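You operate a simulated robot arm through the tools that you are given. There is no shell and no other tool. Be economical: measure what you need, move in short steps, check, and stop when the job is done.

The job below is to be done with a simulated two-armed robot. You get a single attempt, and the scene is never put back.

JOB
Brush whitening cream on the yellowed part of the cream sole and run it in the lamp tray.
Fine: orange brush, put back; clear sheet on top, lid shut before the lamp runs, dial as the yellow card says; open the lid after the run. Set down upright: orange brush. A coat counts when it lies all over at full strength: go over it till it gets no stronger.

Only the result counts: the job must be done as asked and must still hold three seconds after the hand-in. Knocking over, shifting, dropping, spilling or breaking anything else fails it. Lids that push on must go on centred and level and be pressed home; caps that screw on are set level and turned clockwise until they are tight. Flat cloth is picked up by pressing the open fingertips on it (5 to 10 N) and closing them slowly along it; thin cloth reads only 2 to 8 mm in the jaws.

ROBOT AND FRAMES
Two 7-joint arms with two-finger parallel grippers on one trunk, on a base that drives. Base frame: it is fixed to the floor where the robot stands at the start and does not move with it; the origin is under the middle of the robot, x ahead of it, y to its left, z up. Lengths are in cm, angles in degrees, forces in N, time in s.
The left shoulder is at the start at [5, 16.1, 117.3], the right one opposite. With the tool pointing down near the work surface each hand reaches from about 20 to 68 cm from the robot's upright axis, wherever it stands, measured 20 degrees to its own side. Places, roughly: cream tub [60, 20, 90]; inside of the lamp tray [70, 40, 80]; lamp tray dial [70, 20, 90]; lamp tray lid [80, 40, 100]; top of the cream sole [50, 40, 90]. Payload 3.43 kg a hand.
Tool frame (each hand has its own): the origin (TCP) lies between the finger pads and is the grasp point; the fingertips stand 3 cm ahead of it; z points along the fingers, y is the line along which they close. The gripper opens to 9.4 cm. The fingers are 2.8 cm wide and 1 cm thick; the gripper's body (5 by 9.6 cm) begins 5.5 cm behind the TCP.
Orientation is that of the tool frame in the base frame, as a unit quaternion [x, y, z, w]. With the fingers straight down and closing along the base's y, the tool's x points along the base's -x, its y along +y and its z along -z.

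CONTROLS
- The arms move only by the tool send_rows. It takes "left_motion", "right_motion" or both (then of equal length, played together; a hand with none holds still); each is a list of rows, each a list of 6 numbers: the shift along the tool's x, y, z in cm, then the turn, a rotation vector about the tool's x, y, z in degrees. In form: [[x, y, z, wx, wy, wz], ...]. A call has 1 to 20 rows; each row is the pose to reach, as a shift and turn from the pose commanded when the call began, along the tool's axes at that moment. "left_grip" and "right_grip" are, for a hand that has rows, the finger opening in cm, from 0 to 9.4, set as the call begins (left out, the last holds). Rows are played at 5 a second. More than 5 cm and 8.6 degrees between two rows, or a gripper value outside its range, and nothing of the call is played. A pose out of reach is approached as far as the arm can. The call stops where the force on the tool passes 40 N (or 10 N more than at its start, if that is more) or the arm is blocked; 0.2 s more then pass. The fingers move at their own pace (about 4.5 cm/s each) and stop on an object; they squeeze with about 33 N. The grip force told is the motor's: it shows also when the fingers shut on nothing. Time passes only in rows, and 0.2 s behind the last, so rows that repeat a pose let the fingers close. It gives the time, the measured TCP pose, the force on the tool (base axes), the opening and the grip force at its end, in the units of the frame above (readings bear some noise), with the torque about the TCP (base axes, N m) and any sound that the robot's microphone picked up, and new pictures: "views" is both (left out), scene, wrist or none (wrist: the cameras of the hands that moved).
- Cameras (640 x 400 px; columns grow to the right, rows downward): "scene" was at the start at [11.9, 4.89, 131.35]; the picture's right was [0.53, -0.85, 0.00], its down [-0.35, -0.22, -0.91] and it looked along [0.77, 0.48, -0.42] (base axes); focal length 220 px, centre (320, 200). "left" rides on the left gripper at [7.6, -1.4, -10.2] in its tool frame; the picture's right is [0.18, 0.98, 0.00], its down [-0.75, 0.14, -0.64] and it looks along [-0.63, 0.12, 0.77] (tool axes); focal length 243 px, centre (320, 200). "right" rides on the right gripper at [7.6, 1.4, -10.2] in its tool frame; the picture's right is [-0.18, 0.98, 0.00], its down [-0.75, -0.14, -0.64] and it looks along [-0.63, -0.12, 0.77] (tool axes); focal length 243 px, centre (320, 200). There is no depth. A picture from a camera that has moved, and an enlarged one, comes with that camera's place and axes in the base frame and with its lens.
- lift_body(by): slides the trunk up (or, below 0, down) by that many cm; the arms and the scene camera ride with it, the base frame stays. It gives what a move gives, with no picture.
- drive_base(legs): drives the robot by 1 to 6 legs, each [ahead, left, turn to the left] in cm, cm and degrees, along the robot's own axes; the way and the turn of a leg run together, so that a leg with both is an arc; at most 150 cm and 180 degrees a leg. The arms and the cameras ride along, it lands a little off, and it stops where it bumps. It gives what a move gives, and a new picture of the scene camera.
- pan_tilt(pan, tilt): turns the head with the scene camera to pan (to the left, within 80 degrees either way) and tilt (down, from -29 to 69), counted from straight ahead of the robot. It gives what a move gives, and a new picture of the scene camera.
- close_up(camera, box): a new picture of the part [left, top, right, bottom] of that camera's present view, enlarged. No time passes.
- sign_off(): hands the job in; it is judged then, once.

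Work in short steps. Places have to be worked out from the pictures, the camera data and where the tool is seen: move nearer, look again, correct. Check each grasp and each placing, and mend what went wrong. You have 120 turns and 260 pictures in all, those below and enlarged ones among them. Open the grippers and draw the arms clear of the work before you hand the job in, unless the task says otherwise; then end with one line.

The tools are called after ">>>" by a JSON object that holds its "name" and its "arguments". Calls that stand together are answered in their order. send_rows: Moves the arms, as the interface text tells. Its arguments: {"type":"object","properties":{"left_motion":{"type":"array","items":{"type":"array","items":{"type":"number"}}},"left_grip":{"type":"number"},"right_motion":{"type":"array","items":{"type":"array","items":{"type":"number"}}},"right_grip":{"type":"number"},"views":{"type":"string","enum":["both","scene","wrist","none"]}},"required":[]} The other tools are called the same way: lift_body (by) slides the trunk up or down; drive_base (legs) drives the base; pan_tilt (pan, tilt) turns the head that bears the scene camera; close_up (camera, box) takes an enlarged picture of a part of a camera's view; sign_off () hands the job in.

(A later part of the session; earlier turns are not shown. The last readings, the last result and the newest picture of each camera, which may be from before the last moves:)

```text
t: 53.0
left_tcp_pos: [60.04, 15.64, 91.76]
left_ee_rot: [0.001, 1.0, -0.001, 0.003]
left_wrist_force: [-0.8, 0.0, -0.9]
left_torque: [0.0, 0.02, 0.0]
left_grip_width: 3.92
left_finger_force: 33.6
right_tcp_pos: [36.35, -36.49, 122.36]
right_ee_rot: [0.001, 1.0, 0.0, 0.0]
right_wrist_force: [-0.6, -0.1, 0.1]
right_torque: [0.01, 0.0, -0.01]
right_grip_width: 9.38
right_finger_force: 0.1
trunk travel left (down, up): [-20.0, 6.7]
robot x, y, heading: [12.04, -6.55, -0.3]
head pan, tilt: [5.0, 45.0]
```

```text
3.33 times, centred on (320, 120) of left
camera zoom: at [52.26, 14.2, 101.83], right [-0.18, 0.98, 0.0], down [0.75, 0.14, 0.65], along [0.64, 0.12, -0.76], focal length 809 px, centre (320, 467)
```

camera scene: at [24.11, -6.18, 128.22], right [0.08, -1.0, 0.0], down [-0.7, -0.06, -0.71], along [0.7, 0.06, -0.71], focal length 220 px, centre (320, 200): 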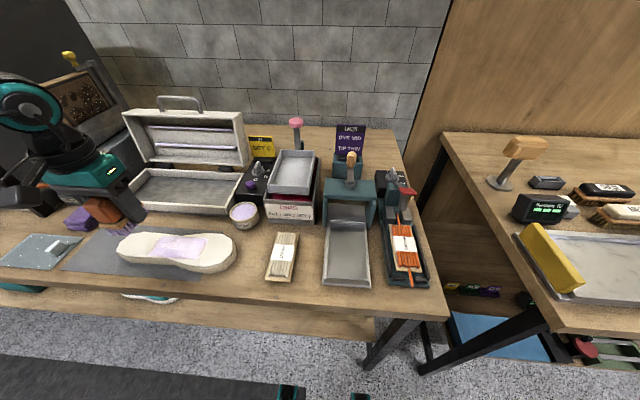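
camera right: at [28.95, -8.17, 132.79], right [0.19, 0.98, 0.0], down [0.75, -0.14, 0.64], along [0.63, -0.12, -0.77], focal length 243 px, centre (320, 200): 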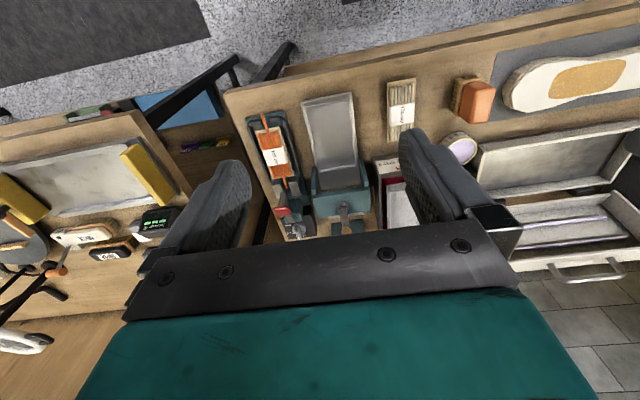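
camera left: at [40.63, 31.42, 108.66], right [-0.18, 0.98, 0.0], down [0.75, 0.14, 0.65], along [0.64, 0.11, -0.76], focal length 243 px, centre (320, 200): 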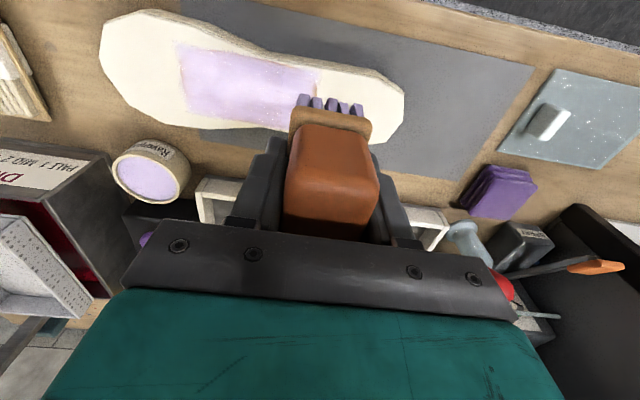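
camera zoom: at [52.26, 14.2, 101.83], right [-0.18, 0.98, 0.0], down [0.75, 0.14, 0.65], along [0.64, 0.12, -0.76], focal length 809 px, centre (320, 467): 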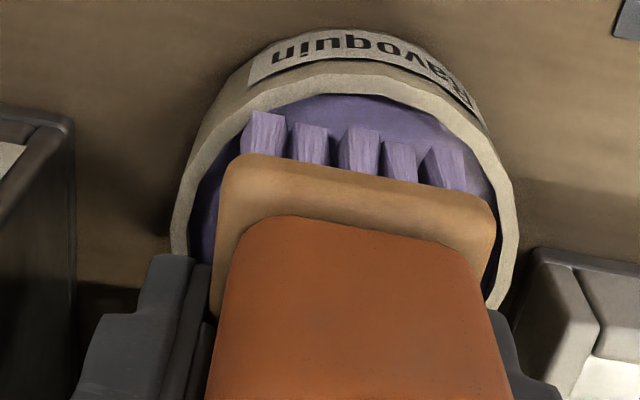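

Lower 0.5 into the cream, then lift and carry over the sole's right end to just above contact.

>>> {"name": "send_rows", "arguments": {"left_motion": [[0, 0, 0.3, 0, 0, 0], [0, 0, 0.5, 0, 0, 0], [0, 0, 0.6, 0, 0, 0], [0, 0, 0.6, 0, 0, 0]], "views": "none"}}

>>> {"name": "send_rows", "arguments": {"left_motion": [[0, 0, -3, 0, 0, 0], [0, 0, -5.5, 0, 0, 0], [4, 2, -5.5, 0, 0, 0], [8, 4, -5.5, 0, 0, 0], [11.4, 6, -5.5, 0, 0, 0], [11.4, 6, -3, 0, 0, 0], [11.4, 6, 0, 0, 0, 0], [11.4, 6, 0.4, 0, 0, 0]], "views": "none"}}

>>> {"name": "close_up", "arguments": {"camera": "left", "box": [220, 40, 460, 200]}}

```text
t: 54.0
left_tcp_pos: [59.96, 15.73, 91.35]
left_ee_rot: [0.002, 1.0, 0.0, 0.004]
left_wrist_force: [-1.0, 0.9, 9.4]
left_torque: [-0.13, 0.03, 0.01]
left_grip_width: 3.9
left_finger_force: 32.7
right_tcp_pos: [36.45, -36.5, 122.49]
right_ee_rot: [0.002, 1.0, 0.001, 0.001]
right_wrist_force: [0.5, 0.0, 0.5]
right_torque: [-0.01, -0.01, 0.03]
right_grip_width: 9.41
right_finger_force: 0.0
trunk travel left (down, up): [-20.0, 6.7]
robot x, y, heading: [11.81, -6.77, -0.1]
head pan, tilt: [5.0, 45.0]
```

```text
t: 55.8
left_tcp_pos: [48.57, 21.57, 90.64]
left_ee_rot: [0.001, 1.0, 0.001, 0.004]
left_wrist_force: [-1.1, 1.4, 8.2]
left_torque: [-0.09, 0.06, -0.04]
left_grip_width: 3.91
left_finger_force: 32.5
right_tcp_pos: [36.41, -36.53, 122.48]
right_ee_rot: [0.001, 1.0, 0.001, 0.001]
right_wrist_force: [-0.1, 0.5, -0.4]
right_torque: [-0.01, 0.02, 0.0]
right_grip_width: 9.4
right_finger_force: 0.1
trunk travel left (down, up): [-20.0, 6.7]
robot x, y, heading: [12.21, -6.45, -0.3]
head pan, tilt: [5.0, 45.0]
```

```text
2.50 times, centred on (340, 120) of left
camera zoom: at [40.91, 20.15, 100.73], right [-0.18, 0.98, 0.0], down [0.75, 0.14, 0.65], along [0.64, 0.12, -0.76], focal length 606 px, centre (270, 400)
```

zoom: 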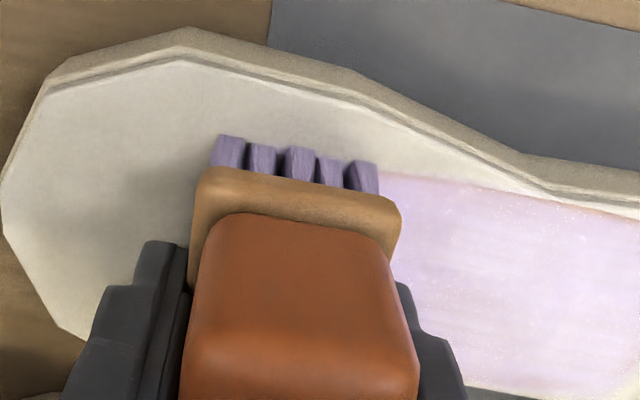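

Good position, 8 N. Ease off 0.12 and stroke left and back, nearer line on return.

>>> {"name": "send_rows", "arguments": {"left_motion": [[0, 0, -0.1, 0, 0, 0], [-0.6, 0, -0.12, 0, 0, 0], [-0.6, 1.3, -0.12, 0, 0, 0], [-0.6, 2.6, -0.12, 0, 0, 0], [-0.6, 3.9, -0.12, 0, 0, 0], [-0.6, 5.2, -0.12, 0, 0, 0], [-0.6, 6.5, -0.12, 0, 0, 0], [-0.6, 7.8, -0.12, 0, 0, 0], [-0.6, 9.1, -0.12, 0, 0, 0], [-0.6, 10.2, -0.12, 0, 0, 0], [0.3, 10.2, -0.12, 0, 0, 0], [1.1, 10.2, -0.12, 0, 0, 0], [1.1, 9.1, -0.12, 0, 0, 0], [1.1, 7.8, -0.12, 0, 0, 0], [1.1, 6.5, -0.12, 0, 0, 0], [1.1, 5.2, -0.12, 0, 0, 0]], "views": "none"}}

>>> {"name": "close_up", "arguments": {"camera": "left", "box": [160, 0, 480, 200]}}

```text
t: 59.2
left_tcp_pos: [47.6, 26.79, 90.58]
left_ee_rot: [0.002, 1.0, 0.0, 0.003]
left_wrist_force: [-0.5, 0.3, -0.8]
left_torque: [-0.01, -0.03, -0.02]
left_grip_width: 3.89
left_finger_force: 33.5
right_tcp_pos: [36.38, -36.58, 122.44]
right_ee_rot: [0.001, 1.0, 0.001, 0.001]
right_wrist_force: [0.7, -0.6, -0.7]
right_torque: [0.01, 0.0, -0.02]
right_grip_width: 9.41
right_finger_force: 0.1
trunk travel left (down, up): [-20.0, 6.7]
robot x, y, heading: [11.72, -6.7, 0.0]
head pan, tilt: [5.0, 45.0]
```

```text
2.00 times, centred on (320, 100) of left
camera zoom: at [39.92, 25.32, 100.78], right [-0.18, 0.98, 0.0], down [0.75, 0.14, 0.65], along [0.64, 0.12, -0.76], focal length 485 px, centre (320, 400)
```

zoom: 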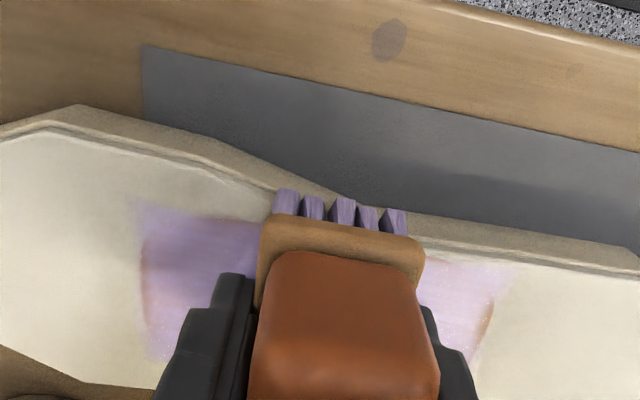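

Almost no contact now; lower 0.2 and continue with wiggles at both ends.

>>> {"name": "send_rows", "arguments": {"left_motion": [[0, 0, 0.2, 0, 0, 0], [0, -1.3, 0.2, 0, 0, 0], [0, -2.6, 0.2, 0, 0, 0], [0, -3.9, 0.2, 0, 0, 0], [0, -5.4, 0.2, 0, 0, 0], [-1, -5.4, 0.2, 0, 0, 0], [-1.7, -5.4, 0.2, 0, 0, 0], [-0.8, -5.4, 0.2, 0, 0, 0], [-0.8, -4, 0.2, 0, 0, 0], [-0.8, -2.6, 0.2, 0, 0, 0], [-0.8, -1.2, 0.2, 0, 0, 0], [-0.8, 0.2, 0.2, 0, 0, 0], [-0.8, 1.6, 0.2, 0, 0, 0], [-0.8, 3, 0.2, 0, 0, 0], [-0.8, 4.4, 0.2, 0, 0, 0], [-0.8, 5.6, 0.2, 0, 0, 0], [0, 5.6, 0.2, 0, 0, 0], [-1.7, 5.6, 0.2, 0, 0, 0], [-0.8, 5.6, -2, 0, 0, 0], [-0.8, 7.6, -6, 0, 0, 0]], "views": "none"}}

>>> {"name": "close_up", "arguments": {"camera": "left", "box": [80, 0, 400, 200]}}

>>> {"name": "close_up", "arguments": {"camera": "scene", "box": [120, 205, 230, 275]}}

```text
t: 63.4
left_tcp_pos: [48.37, 34.32, 96.92]
left_ee_rot: [0.002, 1.0, -0.001, 0.003]
left_wrist_force: [0.0, 0.3, 0.1]
left_torque: [-0.01, 0.03, 0.02]
left_grip_width: 3.88
left_finger_force: 33.0
right_tcp_pos: [36.49, -36.52, 122.51]
right_ee_rot: [0.001, 1.0, 0.0, 0.0]
right_wrist_force: [-0.3, 0.8, -0.2]
right_torque: [-0.01, 0.01, 0.0]
right_grip_width: 9.41
right_finger_force: 0.1
trunk travel left (down, up): [-20.0, 6.7]
robot x, y, heading: [12.31, -7.15, -0.2]
head pan, tilt: [5.0, 45.0]
```

```text
2.00 times, centred on (240, 100) of left
camera zoom: at [40.64, 32.91, 107.03], right [-0.18, 0.98, 0.0], down [0.75, 0.14, 0.65], along [0.64, 0.11, -0.76], focal length 485 px, centre (480, 400)
```

zoom: 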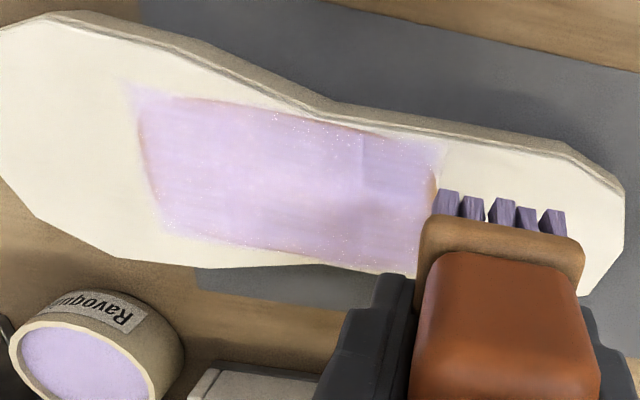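

```text
5.71 times, centred on (175, 240) of scene
camera zoom: at [24.16, -6.21, 128.21], right [0.08, -1.0, 0.0], down [-0.7, -0.06, -0.71], along [0.7, 0.06, -0.71], focal length 1255 px, centre (1149, -29)
```

zoom: 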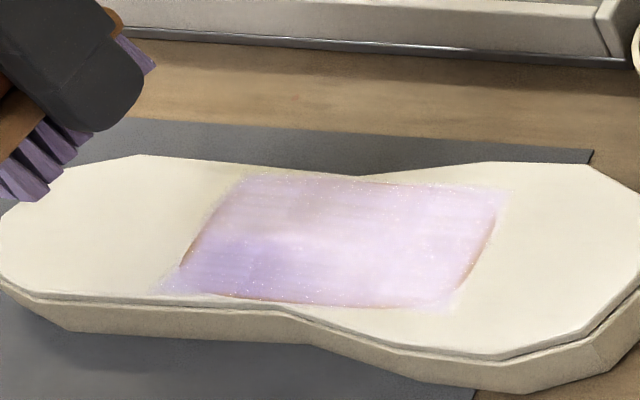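

The left part is visibly stronger than the right, so more is needed. Reload again.

>>> {"name": "send_rows", "arguments": {"left_motion": [[-3, -4, -1, 0, 0, 0], [-6, -8, -1, 0, 0, 0], [-9, -12, -1, 0, 0, 0], [-11.6, -16, -1, 0, 0, 0], [-11.6, -18.7, 0, 0, 0, 0], [-11.6, -18.7, 3, 0, 0, 0], [-11.6, -18.7, 5, 0, 0, 0], [-11.6, -18.7, 5.6, 0, 0, 0], [-11.6, -18.7, 5.8, 0, 0, 0], [-11.6, -18.7, 5.8, 0, 0, 0]], "views": "none"}}

>>> {"name": "close_up", "arguments": {"camera": "scene", "box": [80, 190, 280, 290]}}

```text
refused: row 1 steps farther than a row can; nothing moved
```

```text
3.20 times, centred on (180, 240) of scene
camera zoom: at [24.16, -6.21, 128.21], right [0.08, -1.0, 0.0], down [-0.7, -0.06, -0.71], along [0.7, 0.06, -0.71], focal length 703 px, centre (768, 72)
```

zoom: 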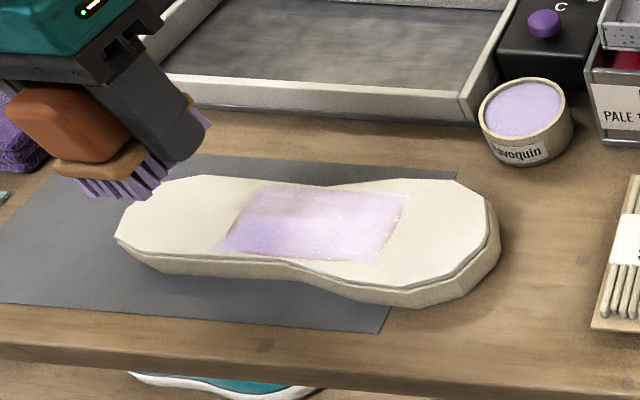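

Resend the reload with legal steps.

>>> {"name": "send_rows", "arguments": {"left_motion": [[0, 0, -1, 0, 0, 0], [-3, -4, -1, 0, 0, 0], [-6, -8, -1, 0, 0, 0], [-9, -12, -1, 0, 0, 0], [-11.6, -16, -1, 0, 0, 0], [-11.6, -18.7, 0, 0, 0, 0], [-11.6, -18.7, 3, 0, 0, 0], [-11.6, -18.7, 5, 0, 0, 0], [-11.6, -18.7, 5.6, 0, 0, 0], [-11.6, -18.7, 5.8, 0, 0, 0], [-11.6, -18.7, 5.8, 0, 0, 0]], "views": "none"}}

```text
t: 65.8
left_tcp_pos: [59.79, 15.74, 91.1]
left_ee_rot: [0.002, 1.0, 0.0, 0.005]
left_wrist_force: [0.0, 3.2, 12.0]
left_torque: [0.26, 0.38, -0.02]
left_grip_width: 3.91
left_finger_force: 33.0
right_tcp_pos: [36.32, -36.62, 122.46]
right_ee_rot: [0.002, 1.0, 0.001, 0.001]
right_wrist_force: [0.2, -0.7, 0.4]
right_torque: [-0.01, 0.0, 0.03]
right_grip_width: 9.39
right_finger_force: 0.0
trunk travel left (down, up): [-20.0, 6.7]
robot x, y, heading: [11.97, -7.14, -0.4]
head pan, tilt: [5.0, 45.0]
```

Loaded. Approach the right end and stroke along the far line then the near line, with end wiggles.

>>> {"name": "send_rows", "arguments": {"left_motion": [[0, 0, -3, 0, 0, 0], [0, 0, -5.5, 0, 0, 0], [4, 2, -5.5, 0, 0, 0], [8, 4, -5.5, 0, 0, 0], [11.5, 5.5, -5.5, 0, 0, 0], [11.5, 5.5, -2, 0, 0, 0], [11.5, 5.5, 0.2, 0, 0, 0], [11.5, 5.5, 0.55, 0, 0, 0], [10.6, 5.5, 0.55, 0, 0, 0], [10.6, 6.5, 0.55, 0, 0, 0], [10.6, 7.5, 0.55, 0, 0, 0], [10.6, 8.5, 0.55, 0, 0, 0], [11.5, 8.5, 0.55, 0, 0, 0], [12.4, 8.5, 0.55, 0, 0, 0], [12.4, 7.5, 0.55, 0, 0, 0], [12.4, 6.5, 0.55, 0, 0, 0], [12.4, 5.3, 0.55, 0, 0, 0], [11.5, 5.3, 0.55, 0, 0, 0], [11.5, 6.5, 0.55, 0, 0, 0]], "views": "none"}}

>>> {"name": "close_up", "arguments": {"camera": "left", "box": [200, 0, 520, 200]}}

```text
t: 69.0
left_tcp_pos: [47.75, 23.99, 90.55]
left_ee_rot: [0.002, 1.0, 0.007, 0.007]
left_wrist_force: [-1.4, 3.2, 11.7]
left_torque: [-0.08, 0.48, -0.12]
left_grip_width: 3.91
left_finger_force: 33.1
right_tcp_pos: [36.26, -36.6, 122.42]
right_ee_rot: [0.002, 1.0, 0.001, 0.001]
right_wrist_force: [-0.4, -0.5, 0.5]
right_torque: [0.02, 0.02, -0.01]
right_grip_width: 9.39
right_finger_force: 0.0
trunk travel left (down, up): [-20.0, 6.7]
robot x, y, heading: [11.92, -6.73, -0.2]
head pan, tilt: [5.0, 45.0]
stopped in row 15 (left hand): the force on the tool passed its limit at 46 N (the readings are from after the stop); the commanded pose is now the measured one
```

```text
2.00 times, centred on (360, 100) of left
camera zoom: at [40.04, 22.42, 100.65], right [-0.18, 0.98, 0.01], down [0.75, 0.13, 0.65], along [0.64, 0.13, -0.76], focal length 485 px, centre (240, 400)
```

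zoom: 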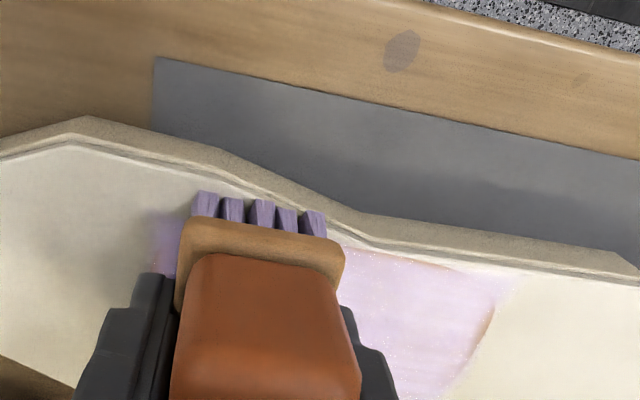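

The brush has slid up in the grip so fingertips are nearly on the sole. I'll set it down upright on the free left part of the mat (y≈44.5) and regrip higher.

>>> {"name": "send_rows", "arguments": {"left_motion": [[0, 0, -3, 0, 0, 0], [0, 0, -6, 0, 0, 0], [0, 4.5, -6, 0, 0, 0], [0, 9, -6, 0, 0, 0], [0, 13.5, -6, 0, 0, 0], [0, 18, -6, 0, 0, 0], [0, 20.8, -5, 0, 0, 0], [0, 20.8, -2, 0, 0, 0]]}}

>>> {"name": "close_up", "arguments": {"camera": "scene", "box": [20, 190, 220, 290]}}

```text
t: 70.8
left_tcp_pos: [47.98, 44.56, 92.87]
left_ee_rot: [0.0, 1.0, 0.008, 0.005]
left_wrist_force: [0.4, 0.6, -0.1]
left_torque: [0.03, 0.0, -0.01]
left_grip_width: 3.93
left_finger_force: 33.0
left hand out of reach, approached as far as the arm can: row 7
right_tcp_pos: [36.49, -36.44, 122.33]
right_ee_rot: [0.002, 1.0, 0.0, -0.001]
right_wrist_force: [0.6, -0.4, 0.2]
right_torque: [0.01, 0.01, 0.02]
right_grip_width: 9.39
right_finger_force: 0.0
trunk travel left (down, up): [-20.0, 6.7]
robot x, y, heading: [11.8, -6.99, -0.1]
head pan, tilt: [5.0, 45.0]
camera scene: at [24.17, -6.24, 128.22], right [0.08, -1.0, 0.0], down [-0.7, -0.06, -0.71], along [0.7, 0.06, -0.71], focal length 220 px, centre (320, 200)
camera left: at [40.27, 43.05, 103.02], right [-0.18, 0.98, 0.01], down [0.75, 0.13, 0.65], along [0.64, 0.13, -0.76], focal length 243 px, centre (320, 200)
```

scene: 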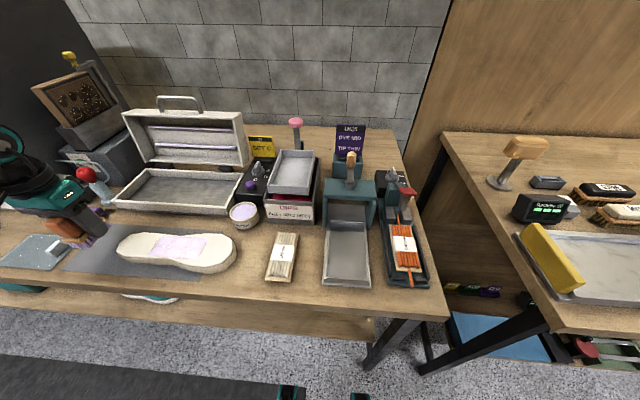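
left: 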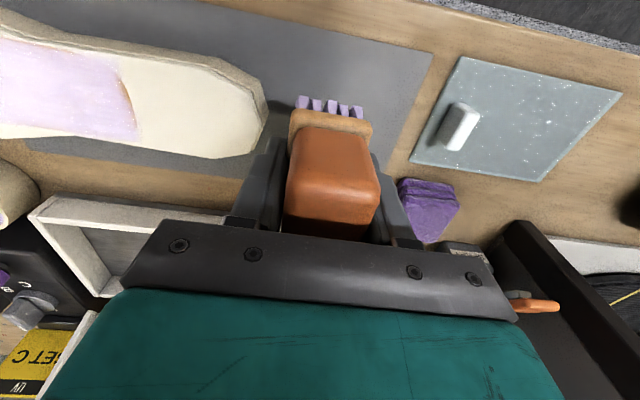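

```text
3.20 times, centred on (120, 240) of scene
camera zoom: at [24.17, -6.24, 128.22], right [0.08, -1.0, 0.0], down [-0.7, -0.06, -0.71], along [0.7, 0.06, -0.71], focal length 703 px, centre (960, 72)
```

zoom: 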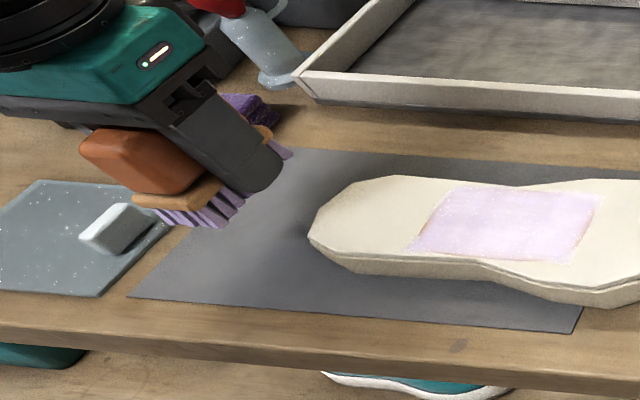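

Better idea: stand the brush on the coated patch itself to regrip, avoiding any smear. Carry it back there.

>>> {"name": "send_rows", "arguments": {"left_motion": [[0, 0, -3.5, 0, 0, 0], [0, -4.5, -3.5, 0, 0, 0], [0, -9, -3.5, 0, 0, 0], [0, -13.5, -3.5, 0, 0, 0], [-0.5, -18.1, -3.5, 0, 0, 0], [-0.5, -18.1, 0, 0, 0, 0], [-0.5, -18.1, 1.8, 0, 0, 0], [-0.5, -18.1, 2.2, 0, 0, 0]], "views": "none"}}

>>> {"name": "close_up", "arguments": {"camera": "left", "box": [160, 0, 480, 200]}}

```text
t: 72.6
left_tcp_pos: [48.33, 26.64, 90.49]
left_ee_rot: [0.001, 1.0, 0.008, 0.009]
left_wrist_force: [-3.3, 0.8, 24.1]
left_torque: [-0.16, 0.96, -0.04]
left_grip_width: 3.88
left_finger_force: 33.0
right_tcp_pos: [36.36, -36.5, 122.58]
right_ee_rot: [0.002, 1.0, 0.001, 0.001]
right_wrist_force: [0.5, -0.3, -0.4]
right_torque: [-0.01, 0.02, 0.02]
right_grip_width: 9.41
right_finger_force: 0.1
trunk travel left (down, up): [-20.0, 6.7]
robot x, y, heading: [11.89, -6.98, 0.2]
head pan, tilt: [5.0, 45.0]
```

```text
2.00 times, centred on (320, 100) of left
camera zoom: at [40.48, 25.13, 100.64], right [-0.18, 0.98, 0.01], down [0.74, 0.13, 0.66], along [0.64, 0.13, -0.75], focal length 485 px, centre (320, 400)
```

zoom: 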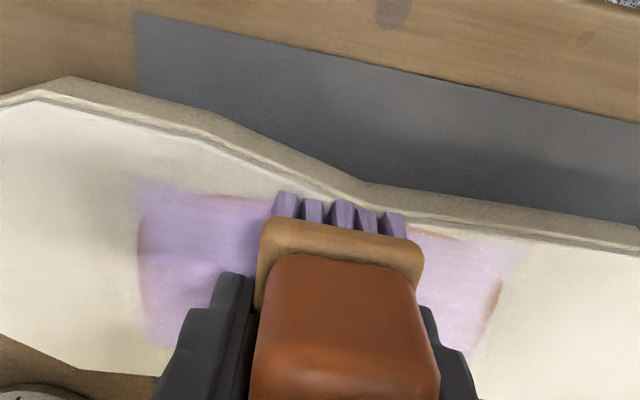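

Release, rise 1.5 cm with a 1° tilt correction, and regrip.

>>> {"name": "send_rows", "arguments": {"left_motion": [[0, 0, -0.2, 0, 0, 0], [0, 0, -0.2, 0, 0, 0], [0, 0, -0.2, 0, 0, 0]], "left_grip": 5.5, "views": "none"}}

>>> {"name": "send_rows", "arguments": {"left_motion": [[0, 0, -0.7, 0, 0, 0], [0, 0, -1.3, 0.9, 1, 0], [0, 0, -1.3, 0.9, 1, 0]], "views": "none"}}

>>> {"name": "send_rows", "arguments": {"left_motion": [[0, 0, 0, 0, 0, 0], [0, 0, 0, 0, 0, 0], [0, 0, 0, 0, 0, 0], [0, 0, 0, 0, 0, 0], [0, 0, -0.5, 0, 0, 0], [0, 0, -1, 0, 0, 0], [0, 0, -3, 0, 0, 0]], "left_grip": 0, "views": "wrist"}}

>>> {"name": "close_up", "arguments": {"camera": "scene", "box": [80, 190, 240, 290]}}

```text
t: 73.4
left_tcp_pos: [48.23, 26.6, 90.52]
left_ee_rot: [0.002, 1.0, 0.006, 0.006]
left_wrist_force: [0.0, -0.4, -0.3]
left_torque: [-0.03, 0.05, -0.03]
left_grip_width: 5.48
left_finger_force: 0.1
right_tcp_pos: [36.41, -36.4, 122.51]
right_ee_rot: [0.002, 1.0, -0.001, -0.001]
right_wrist_force: [-0.7, -0.2, 0.6]
right_torque: [0.02, 0.0, -0.01]
right_grip_width: 9.4
right_finger_force: 0.1
trunk travel left (down, up): [-20.0, 6.7]
robot x, y, heading: [11.48, -6.86, -0.1]
head pan, tilt: [5.0, 45.0]
```

```text
t: 74.2
left_tcp_pos: [48.28, 26.63, 91.82]
left_ee_rot: [0.002, 1.0, -0.001, -0.002]
left_wrist_force: [0.4, -0.7, -0.3]
left_torque: [0.01, 0.0, -0.01]
left_grip_width: 5.49
left_finger_force: 0.0
right_tcp_pos: [36.49, -36.44, 122.51]
right_ee_rot: [0.002, 1.0, 0.001, 0.0]
right_wrist_force: [0.2, 0.0, 0.5]
right_torque: [-0.04, 0.05, -0.03]
right_grip_width: 9.4
right_finger_force: 0.1
trunk travel left (down, up): [-20.0, 6.7]
robot x, y, heading: [12.13, -6.75, -0.2]
head pan, tilt: [5.0, 45.0]
```

```text
t: 75.8
left_tcp_pos: [48.45, 26.61, 94.87]
left_ee_rot: [0.002, 1.0, -0.001, -0.003]
left_wrist_force: [0.1, 0.5, -1.2]
left_torque: [0.03, 0.01, 0.03]
left_grip_width: 3.9
left_finger_force: 32.5
right_tcp_pos: [36.48, -36.39, 122.4]
right_ee_rot: [0.002, 1.0, -0.001, 0.0]
right_wrist_force: [-0.3, -0.1, 0.6]
right_torque: [0.01, 0.01, -0.03]
right_grip_width: 9.39
right_finger_force: 0.1
trunk travel left (down, up): [-20.0, 6.7]
robot x, y, heading: [12.31, -6.98, 0.1]
head pan, tilt: [5.0, 45.0]
camera left: at [40.9, 25.26, 105.14], right [-0.18, 0.98, 0.0], down [0.76, 0.14, 0.64], along [0.63, 0.11, -0.77], focal length 243 px, centre (320, 200)
```

left: 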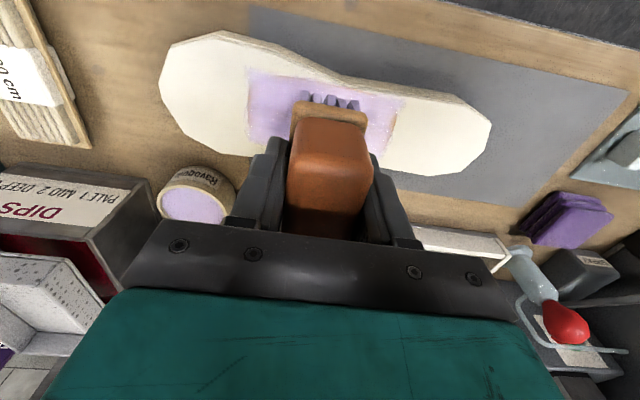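

```text
4.00 times, centred on (160, 240) of scene
camera zoom: at [24.14, -6.2, 128.22], right [0.08, -1.0, 0.0], down [-0.7, -0.06, -0.71], along [0.7, 0.06, -0.71], focal length 878 px, centre (960, 40)
```

zoom: 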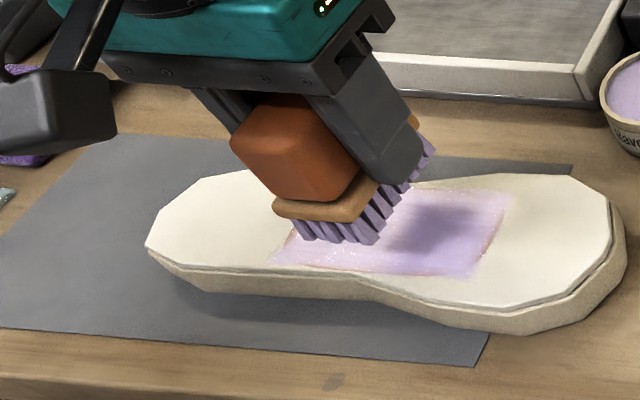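

Firm regrip, 1.3 cm higher; sole contact is now at TCP ≈ 91.8. Reload (dip to ≈92.2).

>>> {"name": "send_rows", "arguments": {"left_motion": [[0, 0, -3, 0, 0, 0], [-3.5, -3, -3, 0, 0, 0], [-7, -6, -3, 0, 0, 0], [-10, -9, -3, 0, 0, 0], [-11.5, -11, -3, 0, 0, 0], [-11.5, -11, 0, 0, 0, 0], [-11.5, -11, 2, 0, 0, 0], [-11.5, -11, 2.4, 0, 0, 0], [-11.5, -11, 2.7, 0, 0, 0], [-11.5, -11, 2.7, 0, 0, 0]], "views": "none"}}

>>> {"name": "close_up", "arguments": {"camera": "left", "box": [240, 60, 400, 180]}}

```text
t: 78.0
left_tcp_pos: [59.97, 15.77, 92.43]
left_ee_rot: [0.001, 1.0, -0.001, -0.002]
left_wrist_force: [-0.5, 2.9, 13.2]
left_torque: [0.13, 0.39, -0.03]
left_grip_width: 3.89
left_finger_force: 32.7
right_tcp_pos: [36.45, -36.53, 122.57]
right_ee_rot: [0.002, 1.0, 0.0, 0.001]
right_wrist_force: [-0.2, -0.7, -0.1]
right_torque: [0.01, -0.02, 0.01]
right_grip_width: 9.39
right_finger_force: 0.1
trunk travel left (down, up): [-20.0, 6.7]
robot x, y, heading: [12.02, -6.98, -0.0]
head pan, tilt: [5.0, 45.0]
```

```text
3.33 times, centred on (320, 120) of left
camera zoom: at [52.32, 14.29, 102.61], right [-0.18, 0.98, 0.0], down [0.76, 0.14, 0.64], along [0.63, 0.12, -0.77], focal length 809 px, centre (320, 467)
```

zoom: 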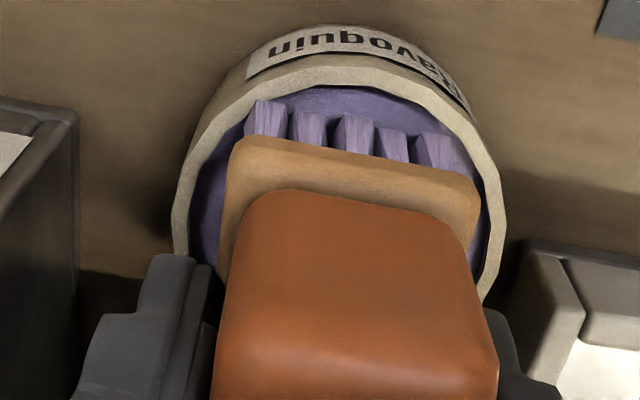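

Loaded. Now treat the left half: descend at the left end (y≈31.8) and stroke with wiggles.

>>> {"name": "send_rows", "arguments": {"left_motion": [[0, 0, -4, 0, 0, 0], [4, 3, -4, 0, 0, 0], [8, 6, -4, 0, 0, 0], [11, 10, -4, 0, 0, 0], [11.6, 14, -4, 0, 0, 0], [11.6, 16.2, -2, 0, 0, 0], [11.6, 16.2, 0.2, 0, 0, 0], [11.6, 16.2, 0.5, 0, 0, 0], [10.9, 16.2, 0.5, 0, 0, 0], [10.9, 14.9, 0.5, 0, 0, 0], [10.9, 13.6, 0.5, 0, 0, 0], [10.9, 12.3, 0.5, 0, 0, 0], [11.6, 12.3, 0.5, 0, 0, 0], [12.3, 12.3, 0.5, 0, 0, 0], [12.3, 13.6, 0.5, 0, 0, 0], [12.3, 14.9, 0.5, 0, 0, 0], [12.3, 16.2, 0.5, 0, 0, 0], [11.6, 16.2, 0.5, 0, 0, 0]], "views": "none"}}

>>> {"name": "close_up", "arguments": {"camera": "left", "box": [160, 0, 480, 200]}}

```text
t: 81.8
left_tcp_pos: [48.05, 31.91, 91.72]
left_ee_rot: [0.0, 1.0, 0.001, -0.006]
left_wrist_force: [-13.0, -6.2, 21.1]
left_torque: [-0.27, 0.53, 0.0]
left_grip_width: 3.9
left_finger_force: 32.7
right_tcp_pos: [36.28, -36.62, 122.49]
right_ee_rot: [0.002, 1.0, 0.001, 0.001]
right_wrist_force: [-0.4, 0.5, 0.4]
right_torque: [0.01, 0.01, 0.0]
right_grip_width: 9.41
right_finger_force: 0.2
trunk travel left (down, up): [-20.0, 6.7]
robot x, y, heading: [11.76, -6.94, -0.1]
head pan, tilt: [5.0, 45.0]
```

```text
2.00 times, centred on (320, 100) of left
camera zoom: at [40.43, 30.46, 102.06], right [-0.18, 0.98, 0.0], down [0.76, 0.14, 0.63], along [0.62, 0.12, -0.77], focal length 485 px, centre (320, 400)
```

zoom: 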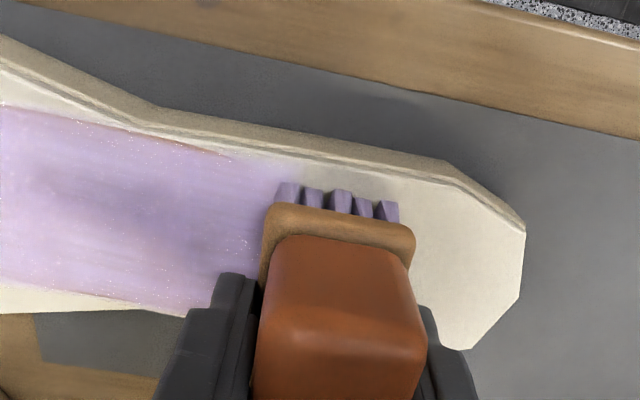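

Coat deepening. Ease pressure and sweep the near line to the right end and the far line back.

>>> {"name": "send_rows", "arguments": {"left_motion": [[0, 0, -0.15, 0, 0, 0], [1.2, 0, -0.15, 0, 0, 0], [1.2, -1.5, -0.15, 0, 0, 0], [1.2, -3, -0.15, 0, 0, 0], [1.2, -4.5, -0.15, 0, 0, 0], [1.2, -6, -0.15, 0, 0, 0], [1.2, -7.5, -0.15, 0, 0, 0], [1.2, -9, -0.15, 0, 0, 0], [1.2, -10.5, -0.15, 0, 0, 0], [0.2, -10.7, -0.15, 0, 0, 0], [-1.2, -10.7, -0.15, 0, 0, 0], [-1.2, -9, -0.15, 0, 0, 0], [-1.2, -7.5, -0.15, 0, 0, 0], [-1.2, -6, -0.15, 0, 0, 0], [-1.2, -4.5, -0.15, 0, 0, 0], [-1.2, -3, -0.15, 0, 0, 0], [-1.2, -1.5, -0.15, 0, 0, 0], [-1.2, 0, -0.15, 0, 0, 0], [0, 0, -3, 0, 0, 0], [0, 3, -6, 0, 0, 0]], "views": "none"}}

>>> {"name": "close_up", "arguments": {"camera": "left", "box": [80, 0, 400, 200]}}

>>> {"name": "close_up", "arguments": {"camera": "scene", "box": [80, 190, 240, 290]}}

```text
t: 86.0
left_tcp_pos: [48.08, 34.87, 97.92]
left_ee_rot: [0.002, 1.0, -0.002, -0.002]
left_wrist_force: [0.1, 0.4, -1.0]
left_torque: [-0.03, -0.02, 0.02]
left_grip_width: 3.9
left_finger_force: 32.9
right_tcp_pos: [36.5, -36.52, 122.48]
right_ee_rot: [0.001, 1.0, 0.0, 0.0]
right_wrist_force: [0.0, -0.1, 0.0]
right_torque: [-0.03, -0.01, 0.0]
right_grip_width: 9.41
right_finger_force: 0.0
trunk travel left (down, up): [-20.0, 6.7]
robot x, y, heading: [12.37, -7.06, -0.4]
head pan, tilt: [5.0, 45.0]
```

```text
2.00 times, centred on (240, 100) of left
camera zoom: at [40.53, 33.52, 108.08], right [-0.18, 0.98, 0.0], down [0.76, 0.14, 0.64], along [0.63, 0.11, -0.77], focal length 485 px, centre (480, 400)
```

zoom: 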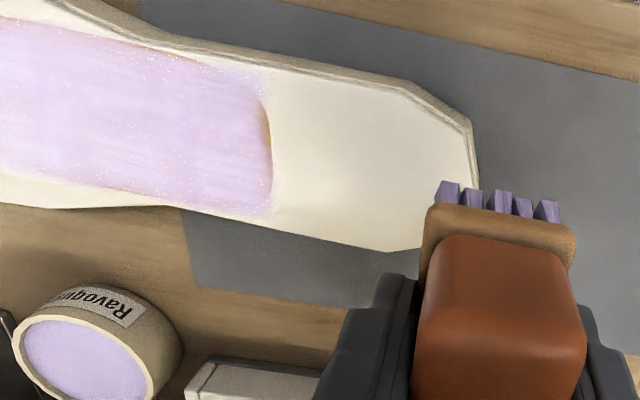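

```text
4.00 times, centred on (160, 240) of scene
camera zoom: at [24.13, -6.16, 128.22], right [0.08, -1.0, 0.0], down [-0.7, -0.06, -0.71], along [0.7, 0.06, -0.71], focal length 878 px, centre (960, 40)
```

zoom: 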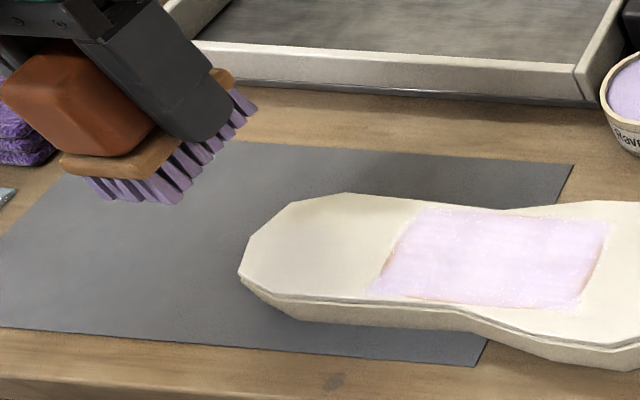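

The sole slid further right and nearer. Check where it is relative to its neighbours.

>>> {"name": "close_up", "arguments": {"camera": "scene", "box": [100, 190, 320, 310]}}

```text
2.91 times, centred on (210, 250) of scene
camera zoom: at [24.13, -6.16, 128.22], right [0.08, -1.0, 0.0], down [-0.7, -0.06, -0.71], along [0.7, 0.06, -0.71], focal length 639 px, centre (640, 54)
```

zoom: 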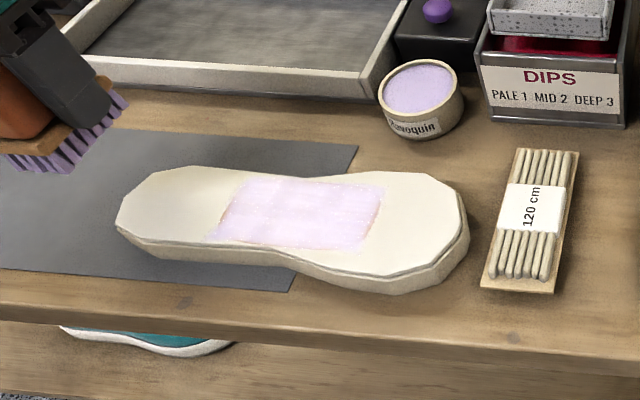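

It's 1.5 cm from the sticks. I'll press the brush on the patch centre and drag the sole back left ~12 cm (this coats it too).

>>> {"name": "send_rows", "arguments": {"left_motion": [[1, -4.5, 0, 0, 0, 0], [1, -9, 0, 0, 0, 0], [1, -13.5, 0, 0, 0, 0], [1, -14.2, 3, 0, 0, 0], [1, -14.2, 5.8, 0, 0, 0], [1, -14.2, 6.2, 0, 0, 0]], "views": "none"}}

```text
t: 87.4
left_tcp_pos: [47.32, 20.59, 91.83]
left_ee_rot: [0.001, 1.0, 0.0, -0.001]
left_wrist_force: [-6.1, 1.5, 26.6]
left_torque: [0.12, 0.58, 0.05]
left_grip_width: 3.91
left_finger_force: 32.9
right_tcp_pos: [36.26, -36.6, 122.68]
right_ee_rot: [0.002, 1.0, 0.001, 0.001]
right_wrist_force: [0.2, 0.1, -0.4]
right_torque: [0.0, -0.02, 0.01]
right_grip_width: 9.4
right_finger_force: 0.1
trunk travel left (down, up): [-20.0, 6.7]
robot x, y, heading: [12.24, -7.01, -0.2]
head pan, tilt: [5.0, 45.0]
```

Firm contact (27 N). Drag left 12 cm and 1.3 cm away from the edge.

>>> {"name": "send_rows", "arguments": {"left_motion": [[0, 0.8, 0, 0, 0, 0], [-0.2, 1.8, 0, 0, 0, 0], [-0.4, 2.8, 0, 0, 0, 0], [-0.6, 3.8, 0, 0, 0, 0], [-0.8, 4.8, 0, 0, 0, 0], [-1, 5.8, 0, 0, 0, 0], [-1.1, 6.8, 0, 0, 0, 0], [-1.2, 7.8, 0, 0, 0, 0], [-1.3, 8.8, 0, 0, 0, 0], [-1.3, 9.8, 0, 0, 0, 0], [-1.3, 10.8, 0, 0, 0, 0], [-1.3, 11.8, 0, 0, 0, 0], [-1.3, 12.3, 0, 0, 0, 0]], "views": "none"}}

>>> {"name": "close_up", "arguments": {"camera": "scene", "box": [60, 190, 280, 310]}}

```text
t: 90.2
left_tcp_pos: [48.41, 32.63, 91.64]
left_ee_rot: [0.001, 1.0, 0.0, -0.003]
left_wrist_force: [-0.2, -15.6, 25.7]
left_torque: [-0.66, 0.27, 0.18]
left_grip_width: 3.93
left_finger_force: 33.0
right_tcp_pos: [36.27, -36.72, 122.37]
right_ee_rot: [0.002, 1.0, 0.002, 0.001]
right_wrist_force: [0.4, 0.8, 0.6]
right_torque: [0.02, -0.03, 0.02]
right_grip_width: 9.39
right_finger_force: 0.0
trunk travel left (down, up): [-20.0, 6.7]
robot x, y, heading: [11.95, -6.63, -0.3]
head pan, tilt: [5.0, 45.0]
```

```text
2.91 times, centred on (170, 250) of scene
camera zoom: at [23.98, -6.48, 128.25], right [0.08, -1.0, 0.0], down [-0.7, -0.06, -0.71], along [0.71, 0.06, -0.71], focal length 639 px, centre (756, 54)
```

zoom: 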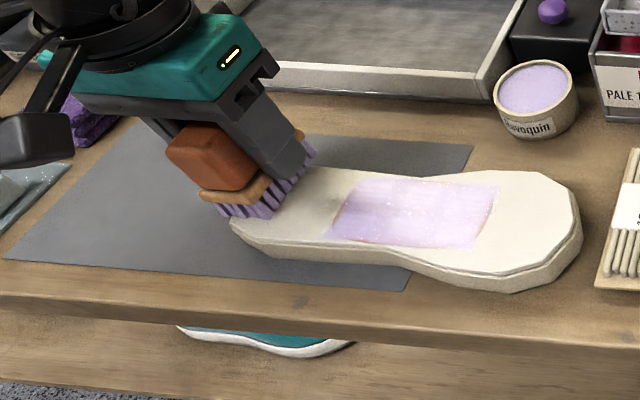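

The sole stayed (and white sole takes no cream), so I'll instead park the brush upright on the free left of the mat and move the sole by hand.

>>> {"name": "send_rows", "arguments": {"left_motion": [[0, 0, -3, 0, 0, 0], [0, 4.5, -4, 0, 0, 0], [0, 9, -4, 0, 0, 0], [0, 10.5, -2, 0, 0, 0], [0, 10.5, 1, 0, 0, 0], [0, 10.5, 1.9, 0, 0, 0], [0, 10.5, 2.3, 0, 0, 0]], "views": "none"}}

>>> {"name": "close_up", "arguments": {"camera": "scene", "box": [30, 190, 190, 290]}}

```text
t: 91.8
left_tcp_pos: [48.55, 43.63, 88.91]
left_ee_rot: [0.003, 1.0, 0.0, -0.003]
left_wrist_force: [0.6, -0.2, 0.2]
left_torque: [-0.02, -0.02, -0.03]
left_grip_width: 3.88
left_finger_force: 33.5
right_tcp_pos: [36.44, -36.37, 122.44]
right_ee_rot: [0.002, 1.0, 0.0, -0.001]
right_wrist_force: [-0.7, -0.3, 0.4]
right_torque: [0.03, -0.03, -0.01]
right_grip_width: 9.4
right_finger_force: 0.0
trunk travel left (down, up): [-20.0, 6.7]
robot x, y, heading: [11.92, -6.91, -0.0]
head pan, tilt: [5.0, 45.0]
```

```text
4.00 times, centred on (110, 240) of scene
camera zoom: at [24.15, -6.18, 128.23], right [0.08, -1.0, 0.0], down [-0.7, -0.06, -0.71], along [0.7, 0.06, -0.71], focal length 878 px, centre (1160, 40)
```

zoom: 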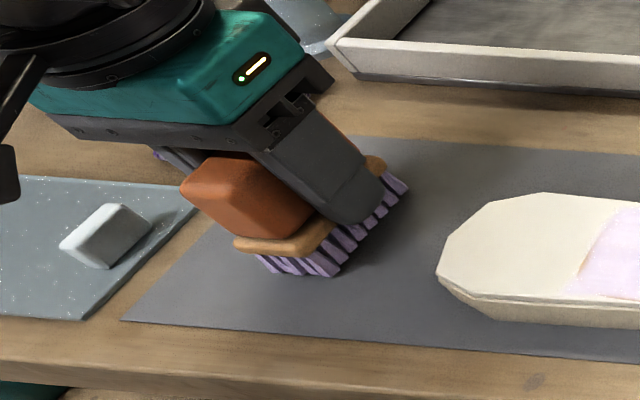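

Not yet down; lower a further 0.4.

>>> {"name": "send_rows", "arguments": {"left_motion": [[0, 0, 0.2, 0, 0, 0], [0, 0, 0.4, 0, 0, 0]], "views": "none"}}

```text
t: 92.4
left_tcp_pos: [48.57, 43.55, 88.7]
left_ee_rot: [0.002, 1.0, -0.001, -0.003]
left_wrist_force: [-0.9, -0.4, 2.7]
left_torque: [0.01, -0.04, -0.04]
left_grip_width: 3.9
left_finger_force: 33.3
right_tcp_pos: [36.37, -36.52, 122.41]
right_ee_rot: [0.002, 1.0, 0.001, 0.0]
right_wrist_force: [-0.4, -0.2, -0.4]
right_torque: [-0.01, 0.0, -0.01]
right_grip_width: 9.39
right_finger_force: 0.1
trunk travel left (down, up): [-20.0, 6.7]
robot x, y, heading: [11.74, -6.93, -0.2]
head pan, tilt: [5.0, 45.0]
```

Brush stands on the mat. Release, rise clear, and turn the hand 90° so it closes along x, moving toward the sole's waist.

>>> {"name": "send_rows", "arguments": {"left_motion": [[0, 0, 0, 0, 0, 0], [0, 0, 0, 0, 0, 0], [0, 0, -3, 0, 0, 0], [0, 0, -7, 0, 0, 0], [0, 0, -11, 0, 0, 0]], "left_grip": 6.5, "views": "scene"}}

>>> {"name": "send_rows", "arguments": {"left_motion": [[0, -2, 0, 0, 0, 8.5], [0, -4, 0, 0, 0, 17], [0, -6, 0, 0, 0, 25.5], [0, -8, 0, 0, 0, 34], [0, -10, 0, 0, 0, 42.5], [0, -12, 0, 0, 0, 51], [0, -14, 0, 0, 0, 59.5], [0, -16, 0, 0, 0, 68], [0, -18, 0, 0, 0, 76.5], [0, -20, 0, 0, 0, 85], [0.8, -23, 0, 0, 0, 90]], "left_grip": 9.4}}

```text
t: 93.6
left_tcp_pos: [48.74, 43.45, 99.83]
left_ee_rot: [0.001, 1.0, 0.0, -0.003]
left_wrist_force: [0.4, 0.1, 1.1]
left_torque: [-0.01, 0.0, 0.01]
left_grip_width: 6.54
left_finger_force: 0.0
right_tcp_pos: [36.44, -36.51, 122.4]
right_ee_rot: [0.002, 1.0, 0.001, 0.0]
right_wrist_force: [-0.9, -0.3, 0.2]
right_torque: [0.01, -0.02, 0.0]
right_grip_width: 9.37
right_finger_force: 0.1
trunk travel left (down, up): [-20.0, 6.7]
robot x, y, heading: [12.07, -6.18, -0.4]
head pan, tilt: [5.0, 45.0]
camera scene: at [24.13, -6.21, 128.22], right [0.08, -1.0, 0.0], down [-0.7, -0.06, -0.71], along [0.7, 0.06, -0.71], focal length 220 px, centre (320, 200)
```

scene: 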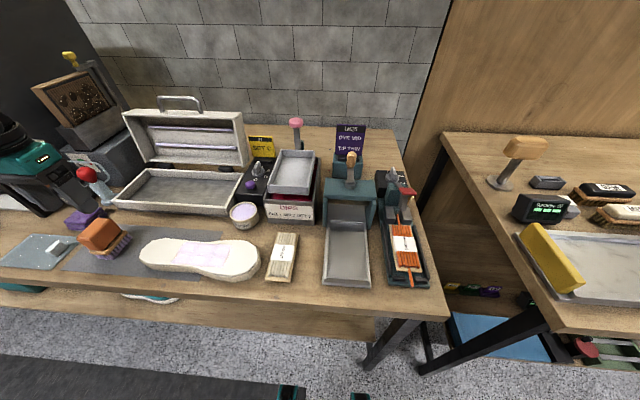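

```text
t: 96.0
left_tcp_pos: [38.77, 9.85, 92.46]
left_ee_rot: [0.703, 0.711, 0.005, 0.001]
left_wrist_force: [0.0, -0.4, -0.2]
left_torque: [0.0, 0.0, 0.01]
left_grip_width: 9.39
left_finger_force: 0.0
left hand out of reach, approached as far as the arm can: row 1, 2, 3, 4, 5, 6, 7, 8, 9, 10, 11
right_tcp_pos: [36.51, -36.57, 122.42]
right_ee_rot: [0.002, 1.0, 0.0, 0.0]
right_wrist_force: [0.1, -0.8, -0.3]
right_torque: [-0.01, 0.01, 0.05]
right_grip_width: 9.4
right_finger_force: 0.0
trunk travel left (down, up): [-20.0, 6.7]
robot x, y, heading: [12.02, -6.76, -0.2]
head pan, tilt: [5.0, 45.0]
camera scene: at [24.16, -6.24, 128.22], right [0.08, -1.0, 0.0], down [-0.7, -0.06, -0.71], along [0.7, 0.06, -0.71], focal length 220 px, centre (320, 200)
camera left: at [37.15, 17.38, 102.72], right [0.98, 0.2, 0.01], down [0.14, -0.75, 0.64], along [0.13, -0.63, -0.77], focal length 243 px, centre (320, 200)
```

scene: 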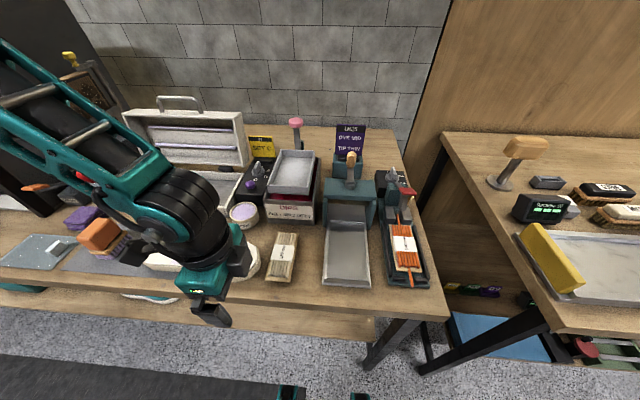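
left: 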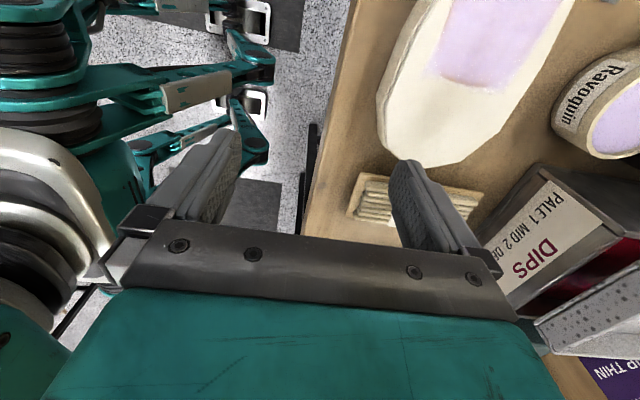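

The turn succeeded but the position wandered (nothing touched). Raise and move toward the sole's waist in this orientation.

>>> {"name": "send_rows", "arguments": {"left_motion": [[0, 0, -3, 0, 0, 0], [0, 0, -6, 0, 0, 0], [3, 1, -8, 0, 0, 0], [6, 3, -8, 0, 0, 0], [9, 6, -8, 0, 0, 0], [10.5, 8, -8, 0, 0, 0]]}}

```text
t: 97.4
left_tcp_pos: [37.86, 9.56, 92.93]
left_ee_rot: [0.708, 0.706, -0.001, -0.001]
left_wrist_force: [0.0, -0.8, -0.3]
left_torque: [0.02, -0.05, 0.0]
left_grip_width: 9.39
left_finger_force: 0.2
left hand out of reach, approached as far as the arm can: row 1, 2, 3, 4, 5, 6
right_tcp_pos: [36.59, -36.58, 122.49]
right_ee_rot: [0.002, 1.0, 0.0, 0.0]
right_wrist_force: [-0.1, 0.2, 0.0]
right_torque: [0.02, 0.01, 0.0]
right_grip_width: 9.39
right_finger_force: 0.0
trunk travel left (down, up): [-20.0, 6.7]
robot x, y, heading: [11.66, -6.91, -0.4]
head pan, tilt: [5.0, 45.0]
camera scene: at [24.14, -6.21, 128.23], right [0.08, -1.0, 0.0], down [-0.7, -0.06, -0.71], along [0.7, 0.06, -0.71], focal length 220 px, centre (320, 200)
camera left: at [36.5, 17.23, 103.1], right [0.98, 0.18, 0.0], down [0.14, -0.75, 0.64], along [0.12, -0.63, -0.77], focal length 243 px, centre (320, 200)
```

scene: 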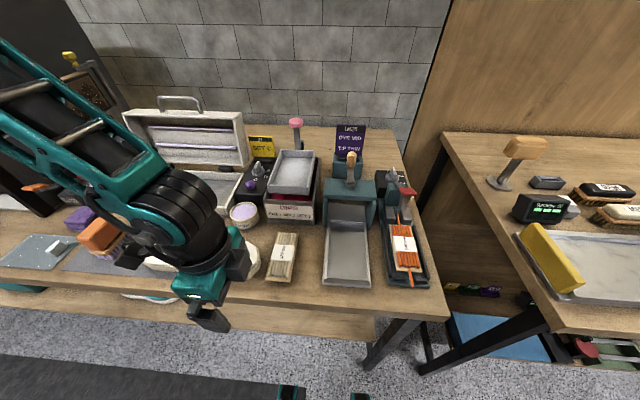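
left: 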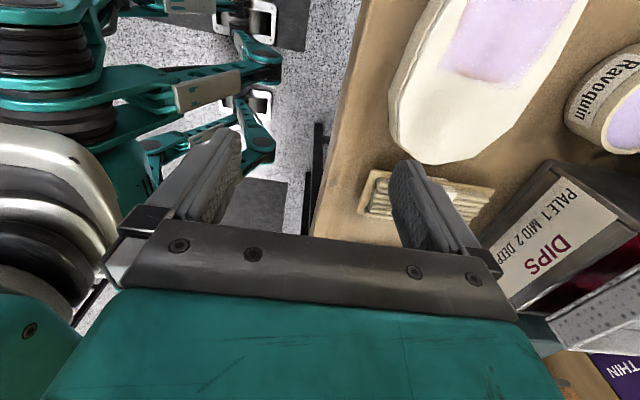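

Wrong turning direction for this arm. Turn back in place while rising, then try the other way.

>>> {"name": "send_rows", "arguments": {"left_motion": [[0, 0, -1, 0, 0, -8.5], [1, 0, -2, 0, 0, -17], [2, 0, -3, 0, 0, -25.5], [3, 0, -4, 0, 0, -34], [4, 1, -5, 0, 0, -42.5], [5, 2, -6, 0, 0, -51], [6, 3, -7, 0, 0, -59.5], [7, 4, -8, 0, 0, -68], [8, 5, -8, 0, 0, -76.5], [9, 6, -8, 0, 0, -85], [10, 7, -8, 0, 0, -90]]}}

```text
t: 99.8
left_tcp_pos: [44.7, 19.65, 100.53]
left_ee_rot: [0.0, 1.0, -0.001, -0.003]
left_wrist_force: [0.0, -0.5, -0.1]
left_torque: [0.0, -0.01, -0.03]
left_grip_width: 9.4
left_finger_force: 0.1
left hand out of reach, approached as far as the arm can: row 2, 3, 4, 5
right_tcp_pos: [36.55, -36.49, 122.44]
right_ee_rot: [0.002, 1.0, 0.0, 0.001]
right_wrist_force: [0.6, -1.0, 0.8]
right_torque: [0.02, 0.0, -0.03]
right_grip_width: 9.37
right_finger_force: 0.2
trunk travel left (down, up): [-20.0, 6.7]
robot x, y, heading: [12.23, -6.91, -0.0]
head pan, tilt: [5.0, 45.0]
camera scene: at [24.15, -6.18, 128.23], right [0.08, -1.0, 0.0], down [-0.7, -0.06, -0.71], along [0.7, 0.06, -0.71], focal length 220 px, centre (320, 200)
camera left: at [37.22, 18.29, 110.87], right [-0.18, 0.98, 0.0], down [0.76, 0.14, 0.64], along [0.63, 0.12, -0.77], focal length 243 px, centre (320, 200)
```

scene: 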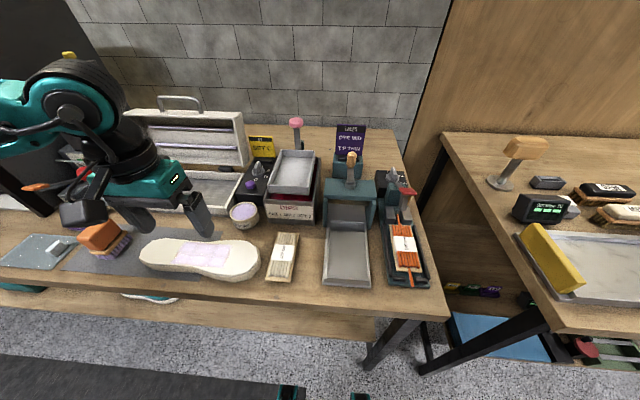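
left: 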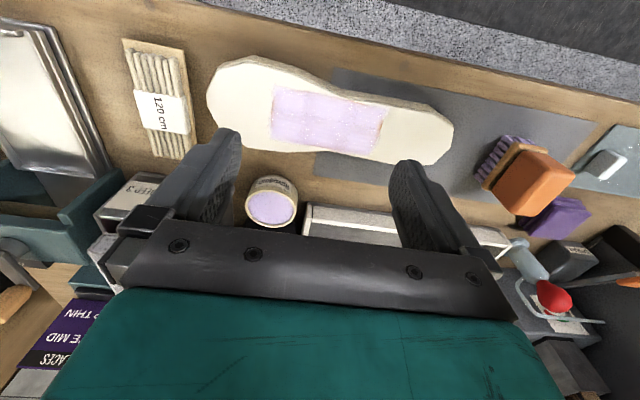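

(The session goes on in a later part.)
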